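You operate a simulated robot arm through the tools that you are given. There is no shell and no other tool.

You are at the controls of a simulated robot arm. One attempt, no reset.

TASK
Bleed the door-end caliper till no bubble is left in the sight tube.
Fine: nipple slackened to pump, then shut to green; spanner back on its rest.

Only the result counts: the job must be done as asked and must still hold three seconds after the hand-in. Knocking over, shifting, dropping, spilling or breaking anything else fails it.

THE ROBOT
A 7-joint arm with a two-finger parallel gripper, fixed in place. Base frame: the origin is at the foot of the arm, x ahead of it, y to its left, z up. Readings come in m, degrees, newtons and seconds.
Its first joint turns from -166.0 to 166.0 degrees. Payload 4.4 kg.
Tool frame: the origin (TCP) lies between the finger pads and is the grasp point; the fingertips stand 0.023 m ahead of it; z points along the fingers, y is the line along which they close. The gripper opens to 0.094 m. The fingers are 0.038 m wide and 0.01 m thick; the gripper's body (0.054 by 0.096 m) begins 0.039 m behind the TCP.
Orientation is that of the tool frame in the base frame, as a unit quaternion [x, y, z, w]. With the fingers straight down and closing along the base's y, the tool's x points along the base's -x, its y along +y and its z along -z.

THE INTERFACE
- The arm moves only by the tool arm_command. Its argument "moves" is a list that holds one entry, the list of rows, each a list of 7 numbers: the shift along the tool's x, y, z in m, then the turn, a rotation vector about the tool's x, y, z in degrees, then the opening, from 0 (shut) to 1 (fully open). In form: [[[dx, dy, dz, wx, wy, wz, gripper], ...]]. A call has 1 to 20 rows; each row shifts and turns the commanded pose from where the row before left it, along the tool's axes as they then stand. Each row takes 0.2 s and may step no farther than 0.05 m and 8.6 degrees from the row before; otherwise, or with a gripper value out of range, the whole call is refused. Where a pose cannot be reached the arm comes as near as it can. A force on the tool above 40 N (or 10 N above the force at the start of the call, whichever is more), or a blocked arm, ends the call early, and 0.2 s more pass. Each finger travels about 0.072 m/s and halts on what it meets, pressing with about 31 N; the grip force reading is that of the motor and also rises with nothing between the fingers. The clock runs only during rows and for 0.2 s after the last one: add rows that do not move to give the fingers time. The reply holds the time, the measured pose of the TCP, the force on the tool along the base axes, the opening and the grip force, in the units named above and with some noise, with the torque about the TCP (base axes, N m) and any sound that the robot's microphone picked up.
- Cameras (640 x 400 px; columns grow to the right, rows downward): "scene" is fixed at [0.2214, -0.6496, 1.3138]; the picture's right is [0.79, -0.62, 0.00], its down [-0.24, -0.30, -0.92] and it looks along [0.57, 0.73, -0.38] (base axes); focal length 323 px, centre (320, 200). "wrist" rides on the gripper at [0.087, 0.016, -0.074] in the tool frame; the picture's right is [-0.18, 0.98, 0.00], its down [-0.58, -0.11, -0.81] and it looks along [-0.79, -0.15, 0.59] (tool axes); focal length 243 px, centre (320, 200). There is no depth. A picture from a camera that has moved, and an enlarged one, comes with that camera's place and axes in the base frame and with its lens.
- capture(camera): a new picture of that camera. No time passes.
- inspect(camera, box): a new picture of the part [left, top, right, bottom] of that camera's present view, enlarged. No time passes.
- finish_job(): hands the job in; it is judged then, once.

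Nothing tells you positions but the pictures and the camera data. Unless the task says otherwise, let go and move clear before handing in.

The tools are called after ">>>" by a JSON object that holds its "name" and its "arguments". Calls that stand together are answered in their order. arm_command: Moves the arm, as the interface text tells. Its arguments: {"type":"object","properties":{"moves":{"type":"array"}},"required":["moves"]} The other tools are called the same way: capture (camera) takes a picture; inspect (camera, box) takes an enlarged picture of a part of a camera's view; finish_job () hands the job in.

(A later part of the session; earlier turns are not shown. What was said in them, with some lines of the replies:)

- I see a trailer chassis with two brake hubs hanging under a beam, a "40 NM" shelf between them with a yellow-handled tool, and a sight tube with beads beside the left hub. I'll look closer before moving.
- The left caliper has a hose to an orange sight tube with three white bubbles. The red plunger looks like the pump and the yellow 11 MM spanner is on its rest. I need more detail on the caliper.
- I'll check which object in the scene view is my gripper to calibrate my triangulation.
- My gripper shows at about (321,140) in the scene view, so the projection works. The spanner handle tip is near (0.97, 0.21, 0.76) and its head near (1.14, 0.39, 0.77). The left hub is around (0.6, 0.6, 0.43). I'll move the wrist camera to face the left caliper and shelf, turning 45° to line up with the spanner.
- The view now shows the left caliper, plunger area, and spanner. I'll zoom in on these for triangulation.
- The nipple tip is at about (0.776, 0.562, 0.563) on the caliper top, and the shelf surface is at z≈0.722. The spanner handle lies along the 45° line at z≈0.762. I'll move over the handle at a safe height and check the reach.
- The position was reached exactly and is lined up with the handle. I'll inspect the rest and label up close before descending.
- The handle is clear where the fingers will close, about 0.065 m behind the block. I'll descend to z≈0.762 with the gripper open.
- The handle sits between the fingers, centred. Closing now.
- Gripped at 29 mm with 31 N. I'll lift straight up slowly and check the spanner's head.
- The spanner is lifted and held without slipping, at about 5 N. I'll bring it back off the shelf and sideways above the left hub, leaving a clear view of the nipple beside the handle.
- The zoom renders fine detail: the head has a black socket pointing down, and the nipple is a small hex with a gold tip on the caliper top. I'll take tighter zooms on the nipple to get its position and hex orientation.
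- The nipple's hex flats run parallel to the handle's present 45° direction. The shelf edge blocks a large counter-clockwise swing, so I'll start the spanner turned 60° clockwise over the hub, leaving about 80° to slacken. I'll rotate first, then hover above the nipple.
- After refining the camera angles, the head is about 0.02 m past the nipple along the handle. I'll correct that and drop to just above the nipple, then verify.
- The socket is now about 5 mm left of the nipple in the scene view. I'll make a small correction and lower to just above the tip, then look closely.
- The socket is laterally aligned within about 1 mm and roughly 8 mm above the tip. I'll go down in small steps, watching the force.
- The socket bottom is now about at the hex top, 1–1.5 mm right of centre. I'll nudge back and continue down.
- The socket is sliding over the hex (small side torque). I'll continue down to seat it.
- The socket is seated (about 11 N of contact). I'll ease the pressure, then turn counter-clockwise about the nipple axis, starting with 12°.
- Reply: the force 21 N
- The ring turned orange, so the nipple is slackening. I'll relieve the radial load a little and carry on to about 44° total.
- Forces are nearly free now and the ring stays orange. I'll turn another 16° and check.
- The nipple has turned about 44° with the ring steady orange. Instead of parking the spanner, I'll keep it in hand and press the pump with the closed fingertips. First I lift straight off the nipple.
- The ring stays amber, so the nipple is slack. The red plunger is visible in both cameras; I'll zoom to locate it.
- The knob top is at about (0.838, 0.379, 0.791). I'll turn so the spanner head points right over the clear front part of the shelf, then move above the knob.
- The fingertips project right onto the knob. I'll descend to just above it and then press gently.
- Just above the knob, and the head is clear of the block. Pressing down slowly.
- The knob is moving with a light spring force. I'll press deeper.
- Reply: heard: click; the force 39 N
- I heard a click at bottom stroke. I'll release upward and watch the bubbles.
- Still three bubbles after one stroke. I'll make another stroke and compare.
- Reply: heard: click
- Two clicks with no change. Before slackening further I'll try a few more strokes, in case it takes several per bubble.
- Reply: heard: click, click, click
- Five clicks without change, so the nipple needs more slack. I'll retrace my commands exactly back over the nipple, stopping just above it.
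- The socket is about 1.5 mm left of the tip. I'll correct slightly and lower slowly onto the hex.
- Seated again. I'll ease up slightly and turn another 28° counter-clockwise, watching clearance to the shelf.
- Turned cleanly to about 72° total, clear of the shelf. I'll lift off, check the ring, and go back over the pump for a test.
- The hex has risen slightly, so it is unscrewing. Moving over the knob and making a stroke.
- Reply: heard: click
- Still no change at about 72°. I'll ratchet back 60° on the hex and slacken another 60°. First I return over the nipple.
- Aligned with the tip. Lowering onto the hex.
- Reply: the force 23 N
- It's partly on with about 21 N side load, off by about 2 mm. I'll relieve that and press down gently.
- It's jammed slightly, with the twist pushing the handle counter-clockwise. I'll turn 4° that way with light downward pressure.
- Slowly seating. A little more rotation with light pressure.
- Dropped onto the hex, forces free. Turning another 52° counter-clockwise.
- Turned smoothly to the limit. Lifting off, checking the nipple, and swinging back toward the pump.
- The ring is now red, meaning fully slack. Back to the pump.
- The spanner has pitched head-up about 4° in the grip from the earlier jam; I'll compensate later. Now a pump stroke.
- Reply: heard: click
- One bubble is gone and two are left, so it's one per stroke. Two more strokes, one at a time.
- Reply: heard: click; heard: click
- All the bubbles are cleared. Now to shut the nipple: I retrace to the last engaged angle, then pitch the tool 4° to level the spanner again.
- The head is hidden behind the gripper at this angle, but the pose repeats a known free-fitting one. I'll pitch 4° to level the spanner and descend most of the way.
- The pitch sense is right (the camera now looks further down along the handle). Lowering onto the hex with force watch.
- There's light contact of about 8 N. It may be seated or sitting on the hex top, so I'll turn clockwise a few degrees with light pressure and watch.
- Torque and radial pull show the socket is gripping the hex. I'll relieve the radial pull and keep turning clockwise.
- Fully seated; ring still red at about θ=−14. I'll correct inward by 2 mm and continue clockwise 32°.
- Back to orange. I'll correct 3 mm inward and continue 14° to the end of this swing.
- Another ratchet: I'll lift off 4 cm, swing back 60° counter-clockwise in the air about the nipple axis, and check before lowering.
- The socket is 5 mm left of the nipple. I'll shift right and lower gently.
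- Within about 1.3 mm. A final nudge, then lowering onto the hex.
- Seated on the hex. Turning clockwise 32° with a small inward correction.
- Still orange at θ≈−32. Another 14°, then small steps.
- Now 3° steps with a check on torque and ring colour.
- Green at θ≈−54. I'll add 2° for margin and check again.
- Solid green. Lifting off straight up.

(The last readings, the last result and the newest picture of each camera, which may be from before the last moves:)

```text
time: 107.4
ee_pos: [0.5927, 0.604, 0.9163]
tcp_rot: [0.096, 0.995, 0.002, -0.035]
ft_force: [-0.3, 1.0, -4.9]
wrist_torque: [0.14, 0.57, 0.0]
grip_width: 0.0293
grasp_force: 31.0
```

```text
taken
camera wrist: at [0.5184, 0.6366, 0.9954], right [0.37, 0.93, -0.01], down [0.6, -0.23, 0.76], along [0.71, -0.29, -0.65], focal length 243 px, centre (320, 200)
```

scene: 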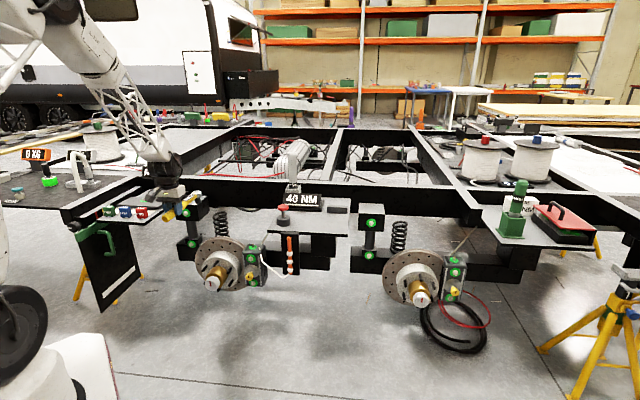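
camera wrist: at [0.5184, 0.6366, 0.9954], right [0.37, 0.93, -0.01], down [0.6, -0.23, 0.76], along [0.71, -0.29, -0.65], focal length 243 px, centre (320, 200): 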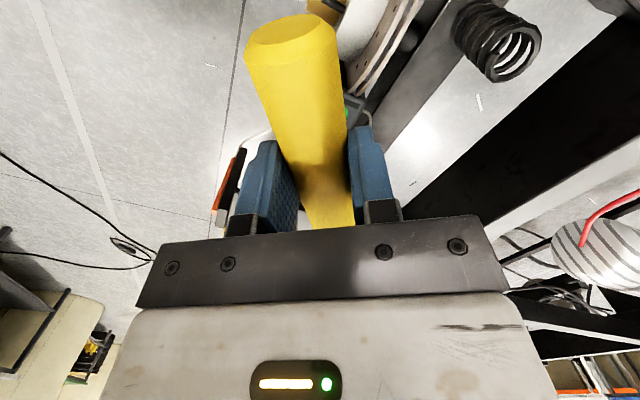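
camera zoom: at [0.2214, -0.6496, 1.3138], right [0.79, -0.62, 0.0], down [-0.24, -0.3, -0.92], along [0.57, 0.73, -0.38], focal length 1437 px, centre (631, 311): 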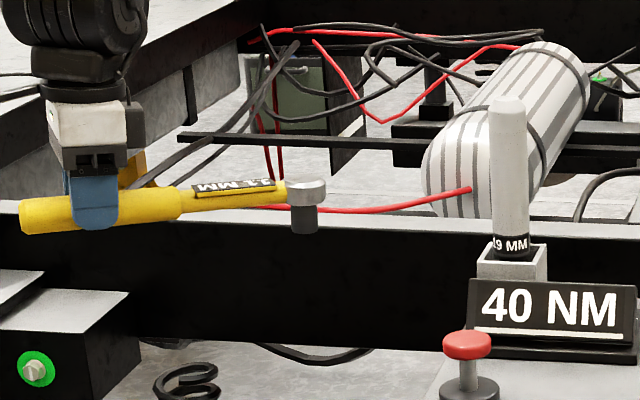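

The nipple is closed and green, and the tube is clear. The spanner now tilts about 4.7° head-down, so it slid back nearly to its original position in the grip. I'll return the tool to vertical, turn to 45°, retract and move sideways in front of the rest.

>>> {"name": "arm_command", "arguments": {"moves": [[[0, 0, 0, 0, -4, 0, 0], [0, 0, 0, 0, 0, -8, 0], [0, 0, 0, 0, 0, -8, 0], [0, 0, 0, 0, 0, -8, 0], [0, 0, 0, 0, 0, -8, 0], [0, 0, 0, 0, 0, -8, 0], [0, 0, 0, 0, 0, -8, 0], [0, 0, 0, 0, 0, -8, 0], [0.048, 0, 0, 0, 0, 0, 0], [0.048, 0, 0, 0, 0, 0, 0], [0, 0, 0, 0, 0, 0, 0]]]}}

>>> {"name": "arm_command", "arguments": {"moves": [[[0, -0.0454, 0, 0, 0, 0, 0], [0, -0.0454, 0, 0, 0, 0, 0], [0, -0.0454, 0, 0, 0, 0, 0], [0, -0.0454, 0, 0, 0, 0, 0], [0, -0.0454, 0, 0, 0, 0, 0], [0, -0.0454, 0, 0, 0, 0, 0], [0, -0.0454, 0, 0, 0, 0, 0], [0, -0.0454, 0, 0, 0, 0, 0], [0, -0.0454, 0, 0, 0, 0, 0], [0, -0.0454, 0, 0, 0, 0, 0], [0, -0.0454, 0, 0, 0, 0, 0], [0, -0.0454, 0, 0, 0, 0, 0], [0, 0, 0, 0, 0, 0, 0]]]}}

>>> {"name": "capture", "arguments": {"camera": "wrist"}}

>>> {"name": "inspect", "arguments": {"camera": "scene", "box": [270, 120, 390, 240]}}

```text
time: 109.8
ee_pos: [0.5286, 0.5348, 0.9123]
tcp_rot: [-0.384, 0.923, 0.0, 0.0]
ft_force: [-0.5, -0.8, -4.8]
wrist_torque: [-0.41, 0.42, -0.03]
grip_width: 0.0291
grasp_force: 30.8
```

```text
time: 112.6
ee_pos: [0.9152, 0.1542, 0.9124]
tcp_rot: [-0.382, 0.924, 0.0, 0.0]
ft_force: [0.1, -0.4, -3.9]
wrist_torque: [-0.42, 0.4, -0.01]
grip_width: 0.0289
grasp_force: 31.1
```

```text
taken
camera wrist: at [0.8424, 0.1045, 0.9853], right [-0.57, 0.82, 0.0], down [0.49, 0.33, 0.81], along [0.67, 0.46, -0.59], focal length 243 px, centre (320, 200)
```

wrist: 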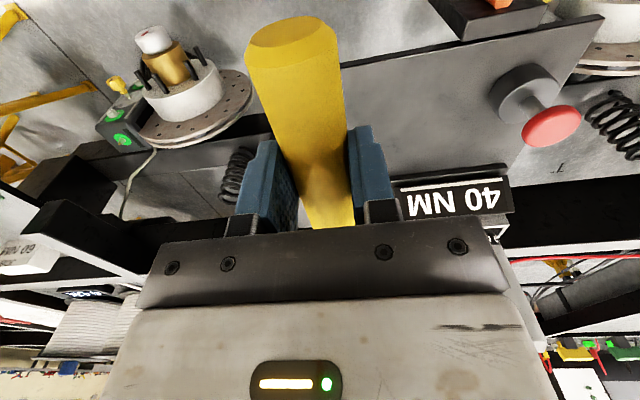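

```text
3.33 times, centred on (330, 180) of scene
camera zoom: at [0.2214, -0.6496, 1.3138], right [0.79, -0.62, 0.0], down [-0.24, -0.3, -0.92], along [0.57, 0.73, -0.38], focal length 1078 px, centre (287, 267)
```

zoom: 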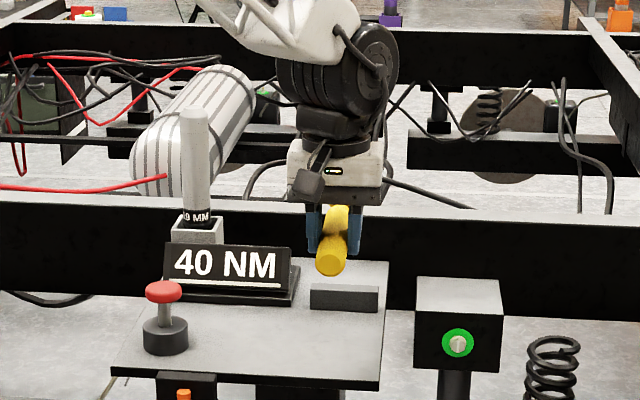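

The handle has slid about 3 mm toward the head in the grip; I'll account for that. Moving out over the rest and down to a few centimetres above it.

>>> {"name": "arm_command", "arguments": {"moves": [[[-0.0479, 0.001, 0, 0, 0, 0, 0], [-0.0479, 0.001, 0, 0, 0, 0, 0], [-0.0478, 0, 0, 0, 0, 0, 0], [0, 0, 0.04, 0, 0, 0, 0], [0, 0, 0.04, 0, 0, 0, 0], [0, 0, 0.03, 0, 0, 0, 0], [0, 0, 0, 0, 0, 0, 0]]]}}

>>> {"name": "inspect", "arguments": {"camera": "scene", "box": [310, 170, 370, 220]}}

>>> {"name": "capture", "arguments": {"camera": "wrist"}}

```text
time: 114.2
ee_pos: [1.0128, 0.2501, 0.8042]
tcp_rot: [-0.382, 0.924, 0.0, 0.0]
ft_force: [-0.5, 1.0, -4.7]
wrist_torque: [-0.42, 0.43, -0.01]
grip_width: 0.0293
grasp_force: 30.9
```

```text
8.00 times, centred on (340, 195) of scene
camera zoom: at [0.2214, -0.6496, 1.3138], right [0.79, -0.62, 0.0], down [-0.24, -0.3, -0.92], along [0.57, 0.73, -0.38], focal length 2586 px, centre (160, 240)
```

zoom: 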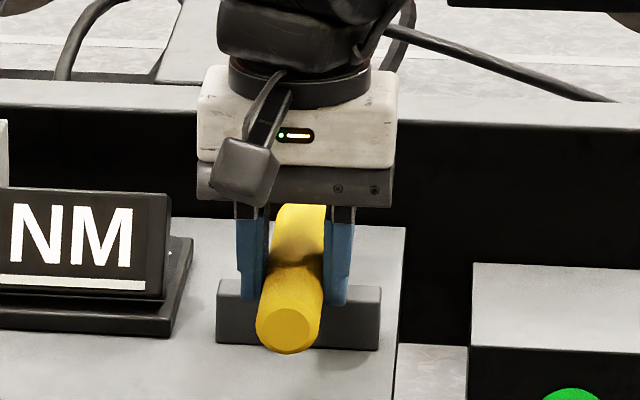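

```text
taken
camera wrist: at [0.9413, 0.2016, 0.879], right [-0.57, 0.82, 0.0], down [0.49, 0.33, 0.81], along [0.67, 0.46, -0.59], focal length 243 px, centre (320, 200)
```

wrist: 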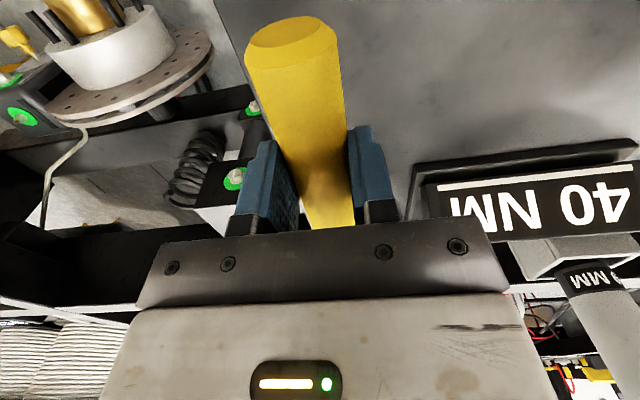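

I'll re-measure and correct the position by a few millimetres before lowering.

>>> {"name": "arm_command", "arguments": {"moves": [[[-0.005, 0.003, 0, 0, 0, 0, 0], [0, 0, 0, 0, 0, 0, 0]]]}}

>>> {"name": "arm_command", "arguments": {"moves": [[[0, 0, 0, 0, 0, 0, 0]]]}}

>>> {"name": "inspect", "arguments": {"camera": "scene", "box": [310, 170, 370, 220]}}

```text
time: 114.8
ee_pos: [1.0158, 0.2586, 0.8049]
tcp_rot: [-0.383, 0.924, -0.001, -0.001]
ft_force: [-0.3, 0.5, -4.7]
wrist_torque: [-0.45, 0.45, -0.04]
grip_width: 0.0295
grasp_force: 31.1
```

```text
time: 115.2
ee_pos: [1.0148, 0.2568, 0.8057]
tcp_rot: [-0.382, 0.924, 0.0, 0.0]
ft_force: [-0.5, -0.6, -3.9]
wrist_torque: [-0.41, 0.43, 0.02]
grip_width: 0.0291
grasp_force: 31.6
```

```text
8.00 times, centred on (340, 195) of scene
camera zoom: at [0.2214, -0.6496, 1.3138], right [0.79, -0.62, 0.0], down [-0.24, -0.3, -0.92], along [0.57, 0.73, -0.38], focal length 2586 px, centre (160, 240)
```

zoom: 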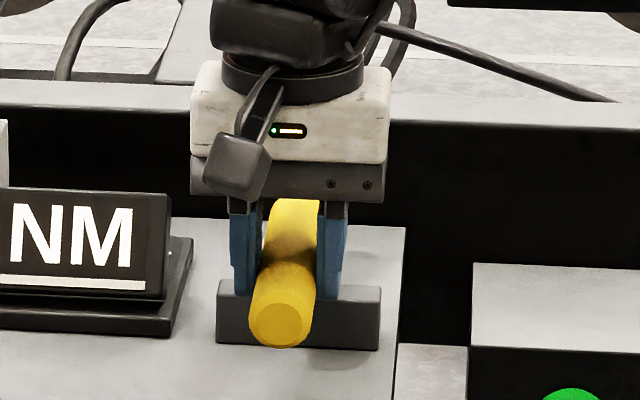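

Position is on target. Lowering slowly to the rest with force watch.

>>> {"name": "arm_command", "arguments": {"moves": [[[0, 0, 0.015, 0, 0, 0, 0], [0, 0, 0.012, 0, 0, 0, 0], [0, 0, 0.006, 0, 0, 0, 0], [0, 0, 0.003, 0, 0, 0, 0], [0, 0, 0, 0, 0, 0, 0]]]}}

>>> {"name": "inspect", "arguments": {"camera": "scene", "box": [310, 180, 370, 230]}}

```text
time: 116.4
ee_pos: [1.0135, 0.2595, 0.7704]
tcp_rot: [-0.383, 0.924, 0.0, 0.0]
ft_force: [0.1, 0.1, -5.4]
wrist_torque: [-0.41, 0.43, -0.01]
grip_width: 0.0292
grasp_force: 31.4
```

```text
8.00 times, centred on (340, 205) of scene
camera zoom: at [0.2214, -0.6496, 1.3138], right [0.79, -0.62, 0.0], down [-0.24, -0.3, -0.92], along [0.57, 0.73, -0.38], focal length 2586 px, centre (160, 160)
```

zoom: 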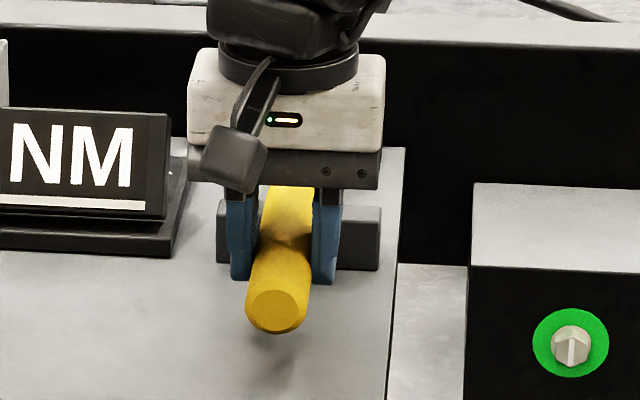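

The tip lines up with its original image position. Final millimetres.

>>> {"name": "arm_command", "arguments": {"moves": [[[0, 0, 0.003, 0, 0, 0, 0], [0, 0, 0.002, 0, 0, 0, 0], [0, 0, 0, 0, 0, 0, 0]]]}}

>>> {"name": "arm_command", "arguments": {"moves": [[[0, 0, 0.001, 0, 0, 0, 0], [0, 0, 0, 0, 0, 0, 0]]]}}

```text
time: 117.2
ee_pos: [1.0144, 0.2591, 0.7635]
tcp_rot: [-0.383, 0.924, 0.0, 0.0]
ft_force: [-0.1, -1.0, -5.2]
wrist_torque: [-0.4, 0.42, -0.01]
grip_width: 0.0293
grasp_force: 30.5
```

```text
time: 117.8
ee_pos: [1.0147, 0.2611, 0.7624]
tcp_rot: [-0.383, 0.924, -0.001, -0.001]
ft_force: [0.2, -0.6, -4.8]
wrist_torque: [-0.41, 0.43, -0.01]
grip_width: 0.0293
grasp_force: 30.8
```

No contact yet; continuing in 1.5 mm steps.

>>> {"name": "arm_command", "arguments": {"moves": [[[0, 0, 0.0015, 0, 0, 0, 0], [0, 0, 0, 0, 0, 0, 0]]]}}

>>> {"name": "arm_command", "arguments": {"moves": [[[0, 0, 0.0015, 0, 0, 0, 0], [0, 0, 0, 0, 0, 0, 0]]]}}

>>> {"name": "inspect", "arguments": {"camera": "scene", "box": [310, 180, 370, 230]}}

```text
time: 118.4
ee_pos: [1.0155, 0.2597, 0.7612]
tcp_rot: [-0.383, 0.924, 0.001, 0.001]
ft_force: [-2.4, 1.1, 4.0]
wrist_torque: [0.2, -0.02, 0.23]
grip_width: 0.0291
grasp_force: 30.8
```

```text
time: 119.0
ee_pos: [1.0147, 0.2593, 0.7618]
tcp_rot: [-0.383, 0.924, -0.001, 0.001]
ft_force: [-4.7, -0.3, 15.9]
wrist_torque: [0.86, -0.76, 0.19]
grip_width: 0.0292
grasp_force: 31.3
```

```text
8.00 times, centred on (340, 205) of scene
camera zoom: at [0.2214, -0.6496, 1.3138], right [0.79, -0.62, 0.0], down [-0.24, -0.3, -0.92], along [0.57, 0.73, -0.38], focal length 2586 px, centre (160, 160)
```

zoom: 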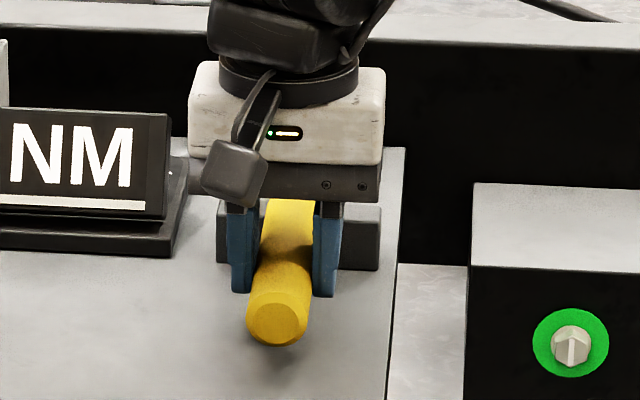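

Contact with the block. I'll ease off 1 mm and open the fingers.

>>> {"name": "arm_command", "arguments": {"moves": [[[0, 0, -0.0012, 0, 0, 0, 0], [0, 0, 0, 0, 0, 0, 0], [0, 0, 0, 0, 0, 0, 0.4], [0, 0, 0, 0, 0, 0, 0.5], [0, 0, 0, 0, 0, 0, 0.8], [0, 0, 0, 0, 0, 0, 1], [0, 0, 0, 0, 0, 0, 1], [0, 0, 0, 0, 0, 0, 1]]]}}

>>> {"name": "inspect", "arguments": {"camera": "scene", "box": [310, 180, 370, 230]}}

>>> {"name": "capture", "arguments": {"camera": "wrist"}}

```text
time: 120.8
ee_pos: [1.0148, 0.26, 0.7613]
tcp_rot: [-0.383, 0.924, 0.0, -0.001]
ft_force: [-0.1, 0.2, 0.8]
wrist_torque: [0.0, 0.01, 0.01]
grip_width: 0.0941
grasp_force: 0.0
```

```text
8.00 times, centred on (340, 205) of scene
camera zoom: at [0.2214, -0.6496, 1.3138], right [0.79, -0.62, 0.0], down [-0.24, -0.3, -0.92], along [0.57, 0.73, -0.38], focal length 2586 px, centre (160, 160)
```

zoom: 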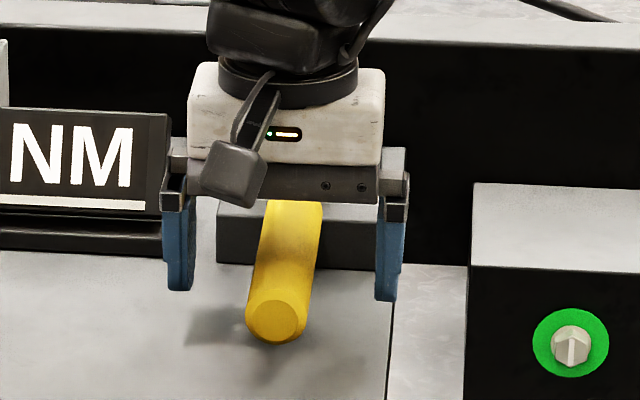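

```text
taken
camera wrist: at [0.9424, 0.2103, 0.8351], right [-0.57, 0.82, 0.0], down [0.49, 0.33, 0.81], along [0.67, 0.46, -0.59], focal length 243 px, centre (320, 200)
```

wrist: 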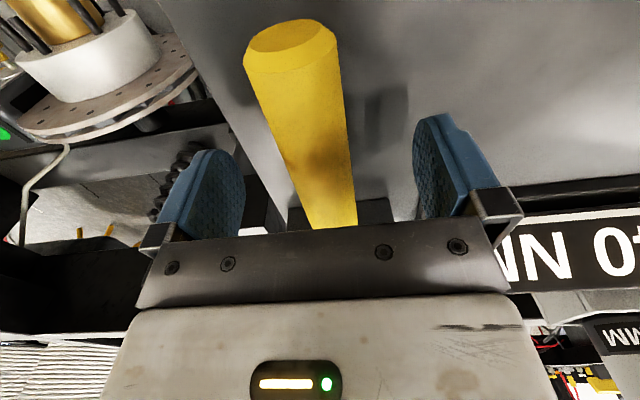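

The spanner rests stably and is released. I'll lift straight up and check the whole rest and scene.

>>> {"name": "arm_command", "arguments": {"moves": [[[0, 0, -0.02, 0, 0, 0, 1], [0, 0, -0.03, 0, 0, 0, 1], [0, 0, -0.04, 0, 0, 0, 1], [0, 0, -0.045, 0, 0, 0, 1], [0, 0, -0.045, 0, 0, 0, 1], [0.045, 0, 0, 0, 0, 0, 1], [0.045, 0, 0, 0, 0, 0, 1], [0.045, 0, 0, 0, 0, 0, 1], [0.045, 0, -0.02, 0, 0, 0, 1], [0.045, 0, -0.02, 0, 0, 0, 1], [0, 0, 0, 0, 0, 0, 1]]]}}

>>> {"name": "capture", "arguments": {"camera": "scene"}}

>>> {"name": "inspect", "arguments": {"camera": "scene", "box": [325, 185, 357, 225]}}

>>> {"name": "inspect", "arguments": {"camera": "scene", "box": [240, 225, 310, 290]}}

>>> {"name": "capture", "arguments": {"camera": "wrist"}}

```text
time: 123.2
ee_pos: [0.8539, 0.103, 0.9818]
tcp_rot: [-0.384, 0.924, 0.0, 0.0]
ft_force: [0.4, -0.2, 0.6]
wrist_torque: [0.02, 0.0, 0.0]
grip_width: 0.0938
grasp_force: 0.1
```

```text
taken
```

scene: 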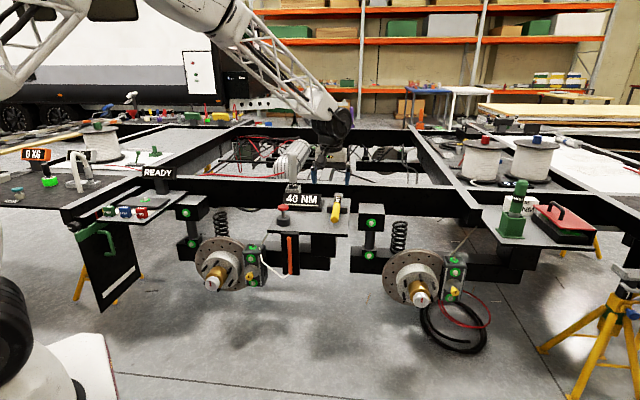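

```text
10.00 times, centred on (341, 205) of scene
camera zoom: at [0.2214, -0.6496, 1.3138], right [0.79, -0.62, 0.0], down [-0.24, -0.3, -0.92], along [0.57, 0.73, -0.38], focal length 3233 px, centre (110, 150)
```

zoom: 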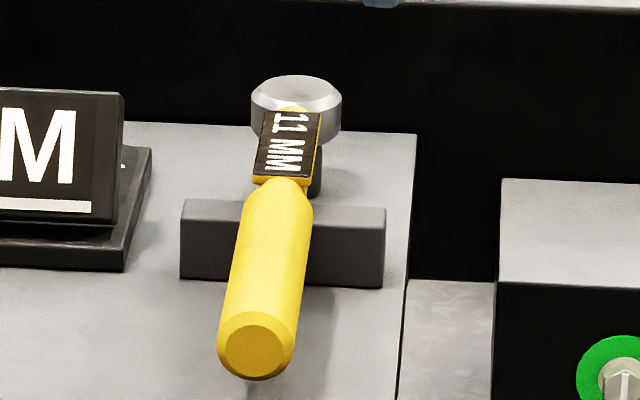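

```text
6.15 times, centred on (275, 258) of scene
camera zoom: at [0.2214, -0.6496, 1.3138], right [0.79, -0.62, 0.0], down [-0.24, -0.3, -0.92], along [0.57, 0.73, -0.38], focal length 1989 px, centre (597, -154)
```

zoom: 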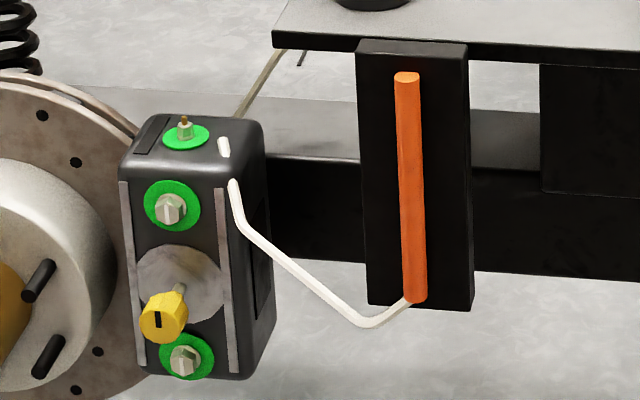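

```text
taken
camera wrist: at [0.7818, 0.0528, 1.0553], right [-0.57, 0.82, 0.0], down [0.49, 0.33, 0.81], along [0.67, 0.46, -0.59], focal length 243 px, centre (320, 200)
```

wrist: 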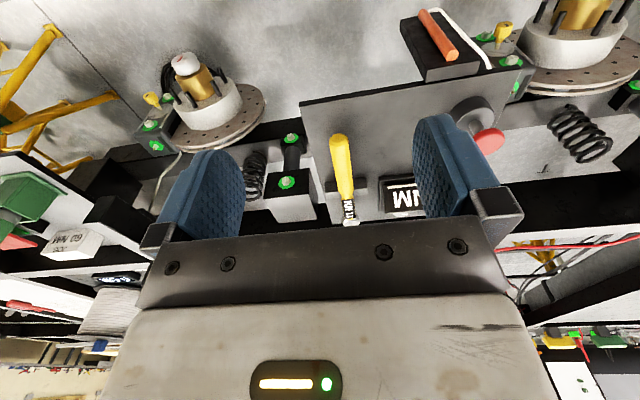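

The spanner is back on its rest exactly as it was, the sight tube has no bubbles, the nipple ring is green, and the arm is clear. Handing in.

>>> {"name": "finish_job", "arguments": {}}

```text
The job is handed in.
```

The door-end caliper is bled and the job is handed in. In the last pictures the sight tube had no bubbles, the nipple ring was green, and the spanner lay on its rest as it did at the start. I haven't seen the judging result.

- **Which caliper:** I took the left one as the door-end caliper. It is nearest the panel with the green handle and is the one hosed to the sight tube.
- **Slackening:** six pump strokes did nothing while the ring was orange. I slackened the nipple further until the ring turned red, about 130° in all. Three more strokes then cleared the three bubbles, one per stroke.
- **Closing:** I turned the nipple back until the ring showed green, then about 2° more for margin. It stayed green after I lifted the spanner off.
- **Spanner:** it slipped a few degrees in the grip when the socket jammed on the hex once. I corrected for that, and nothing was dropped or knocked over.
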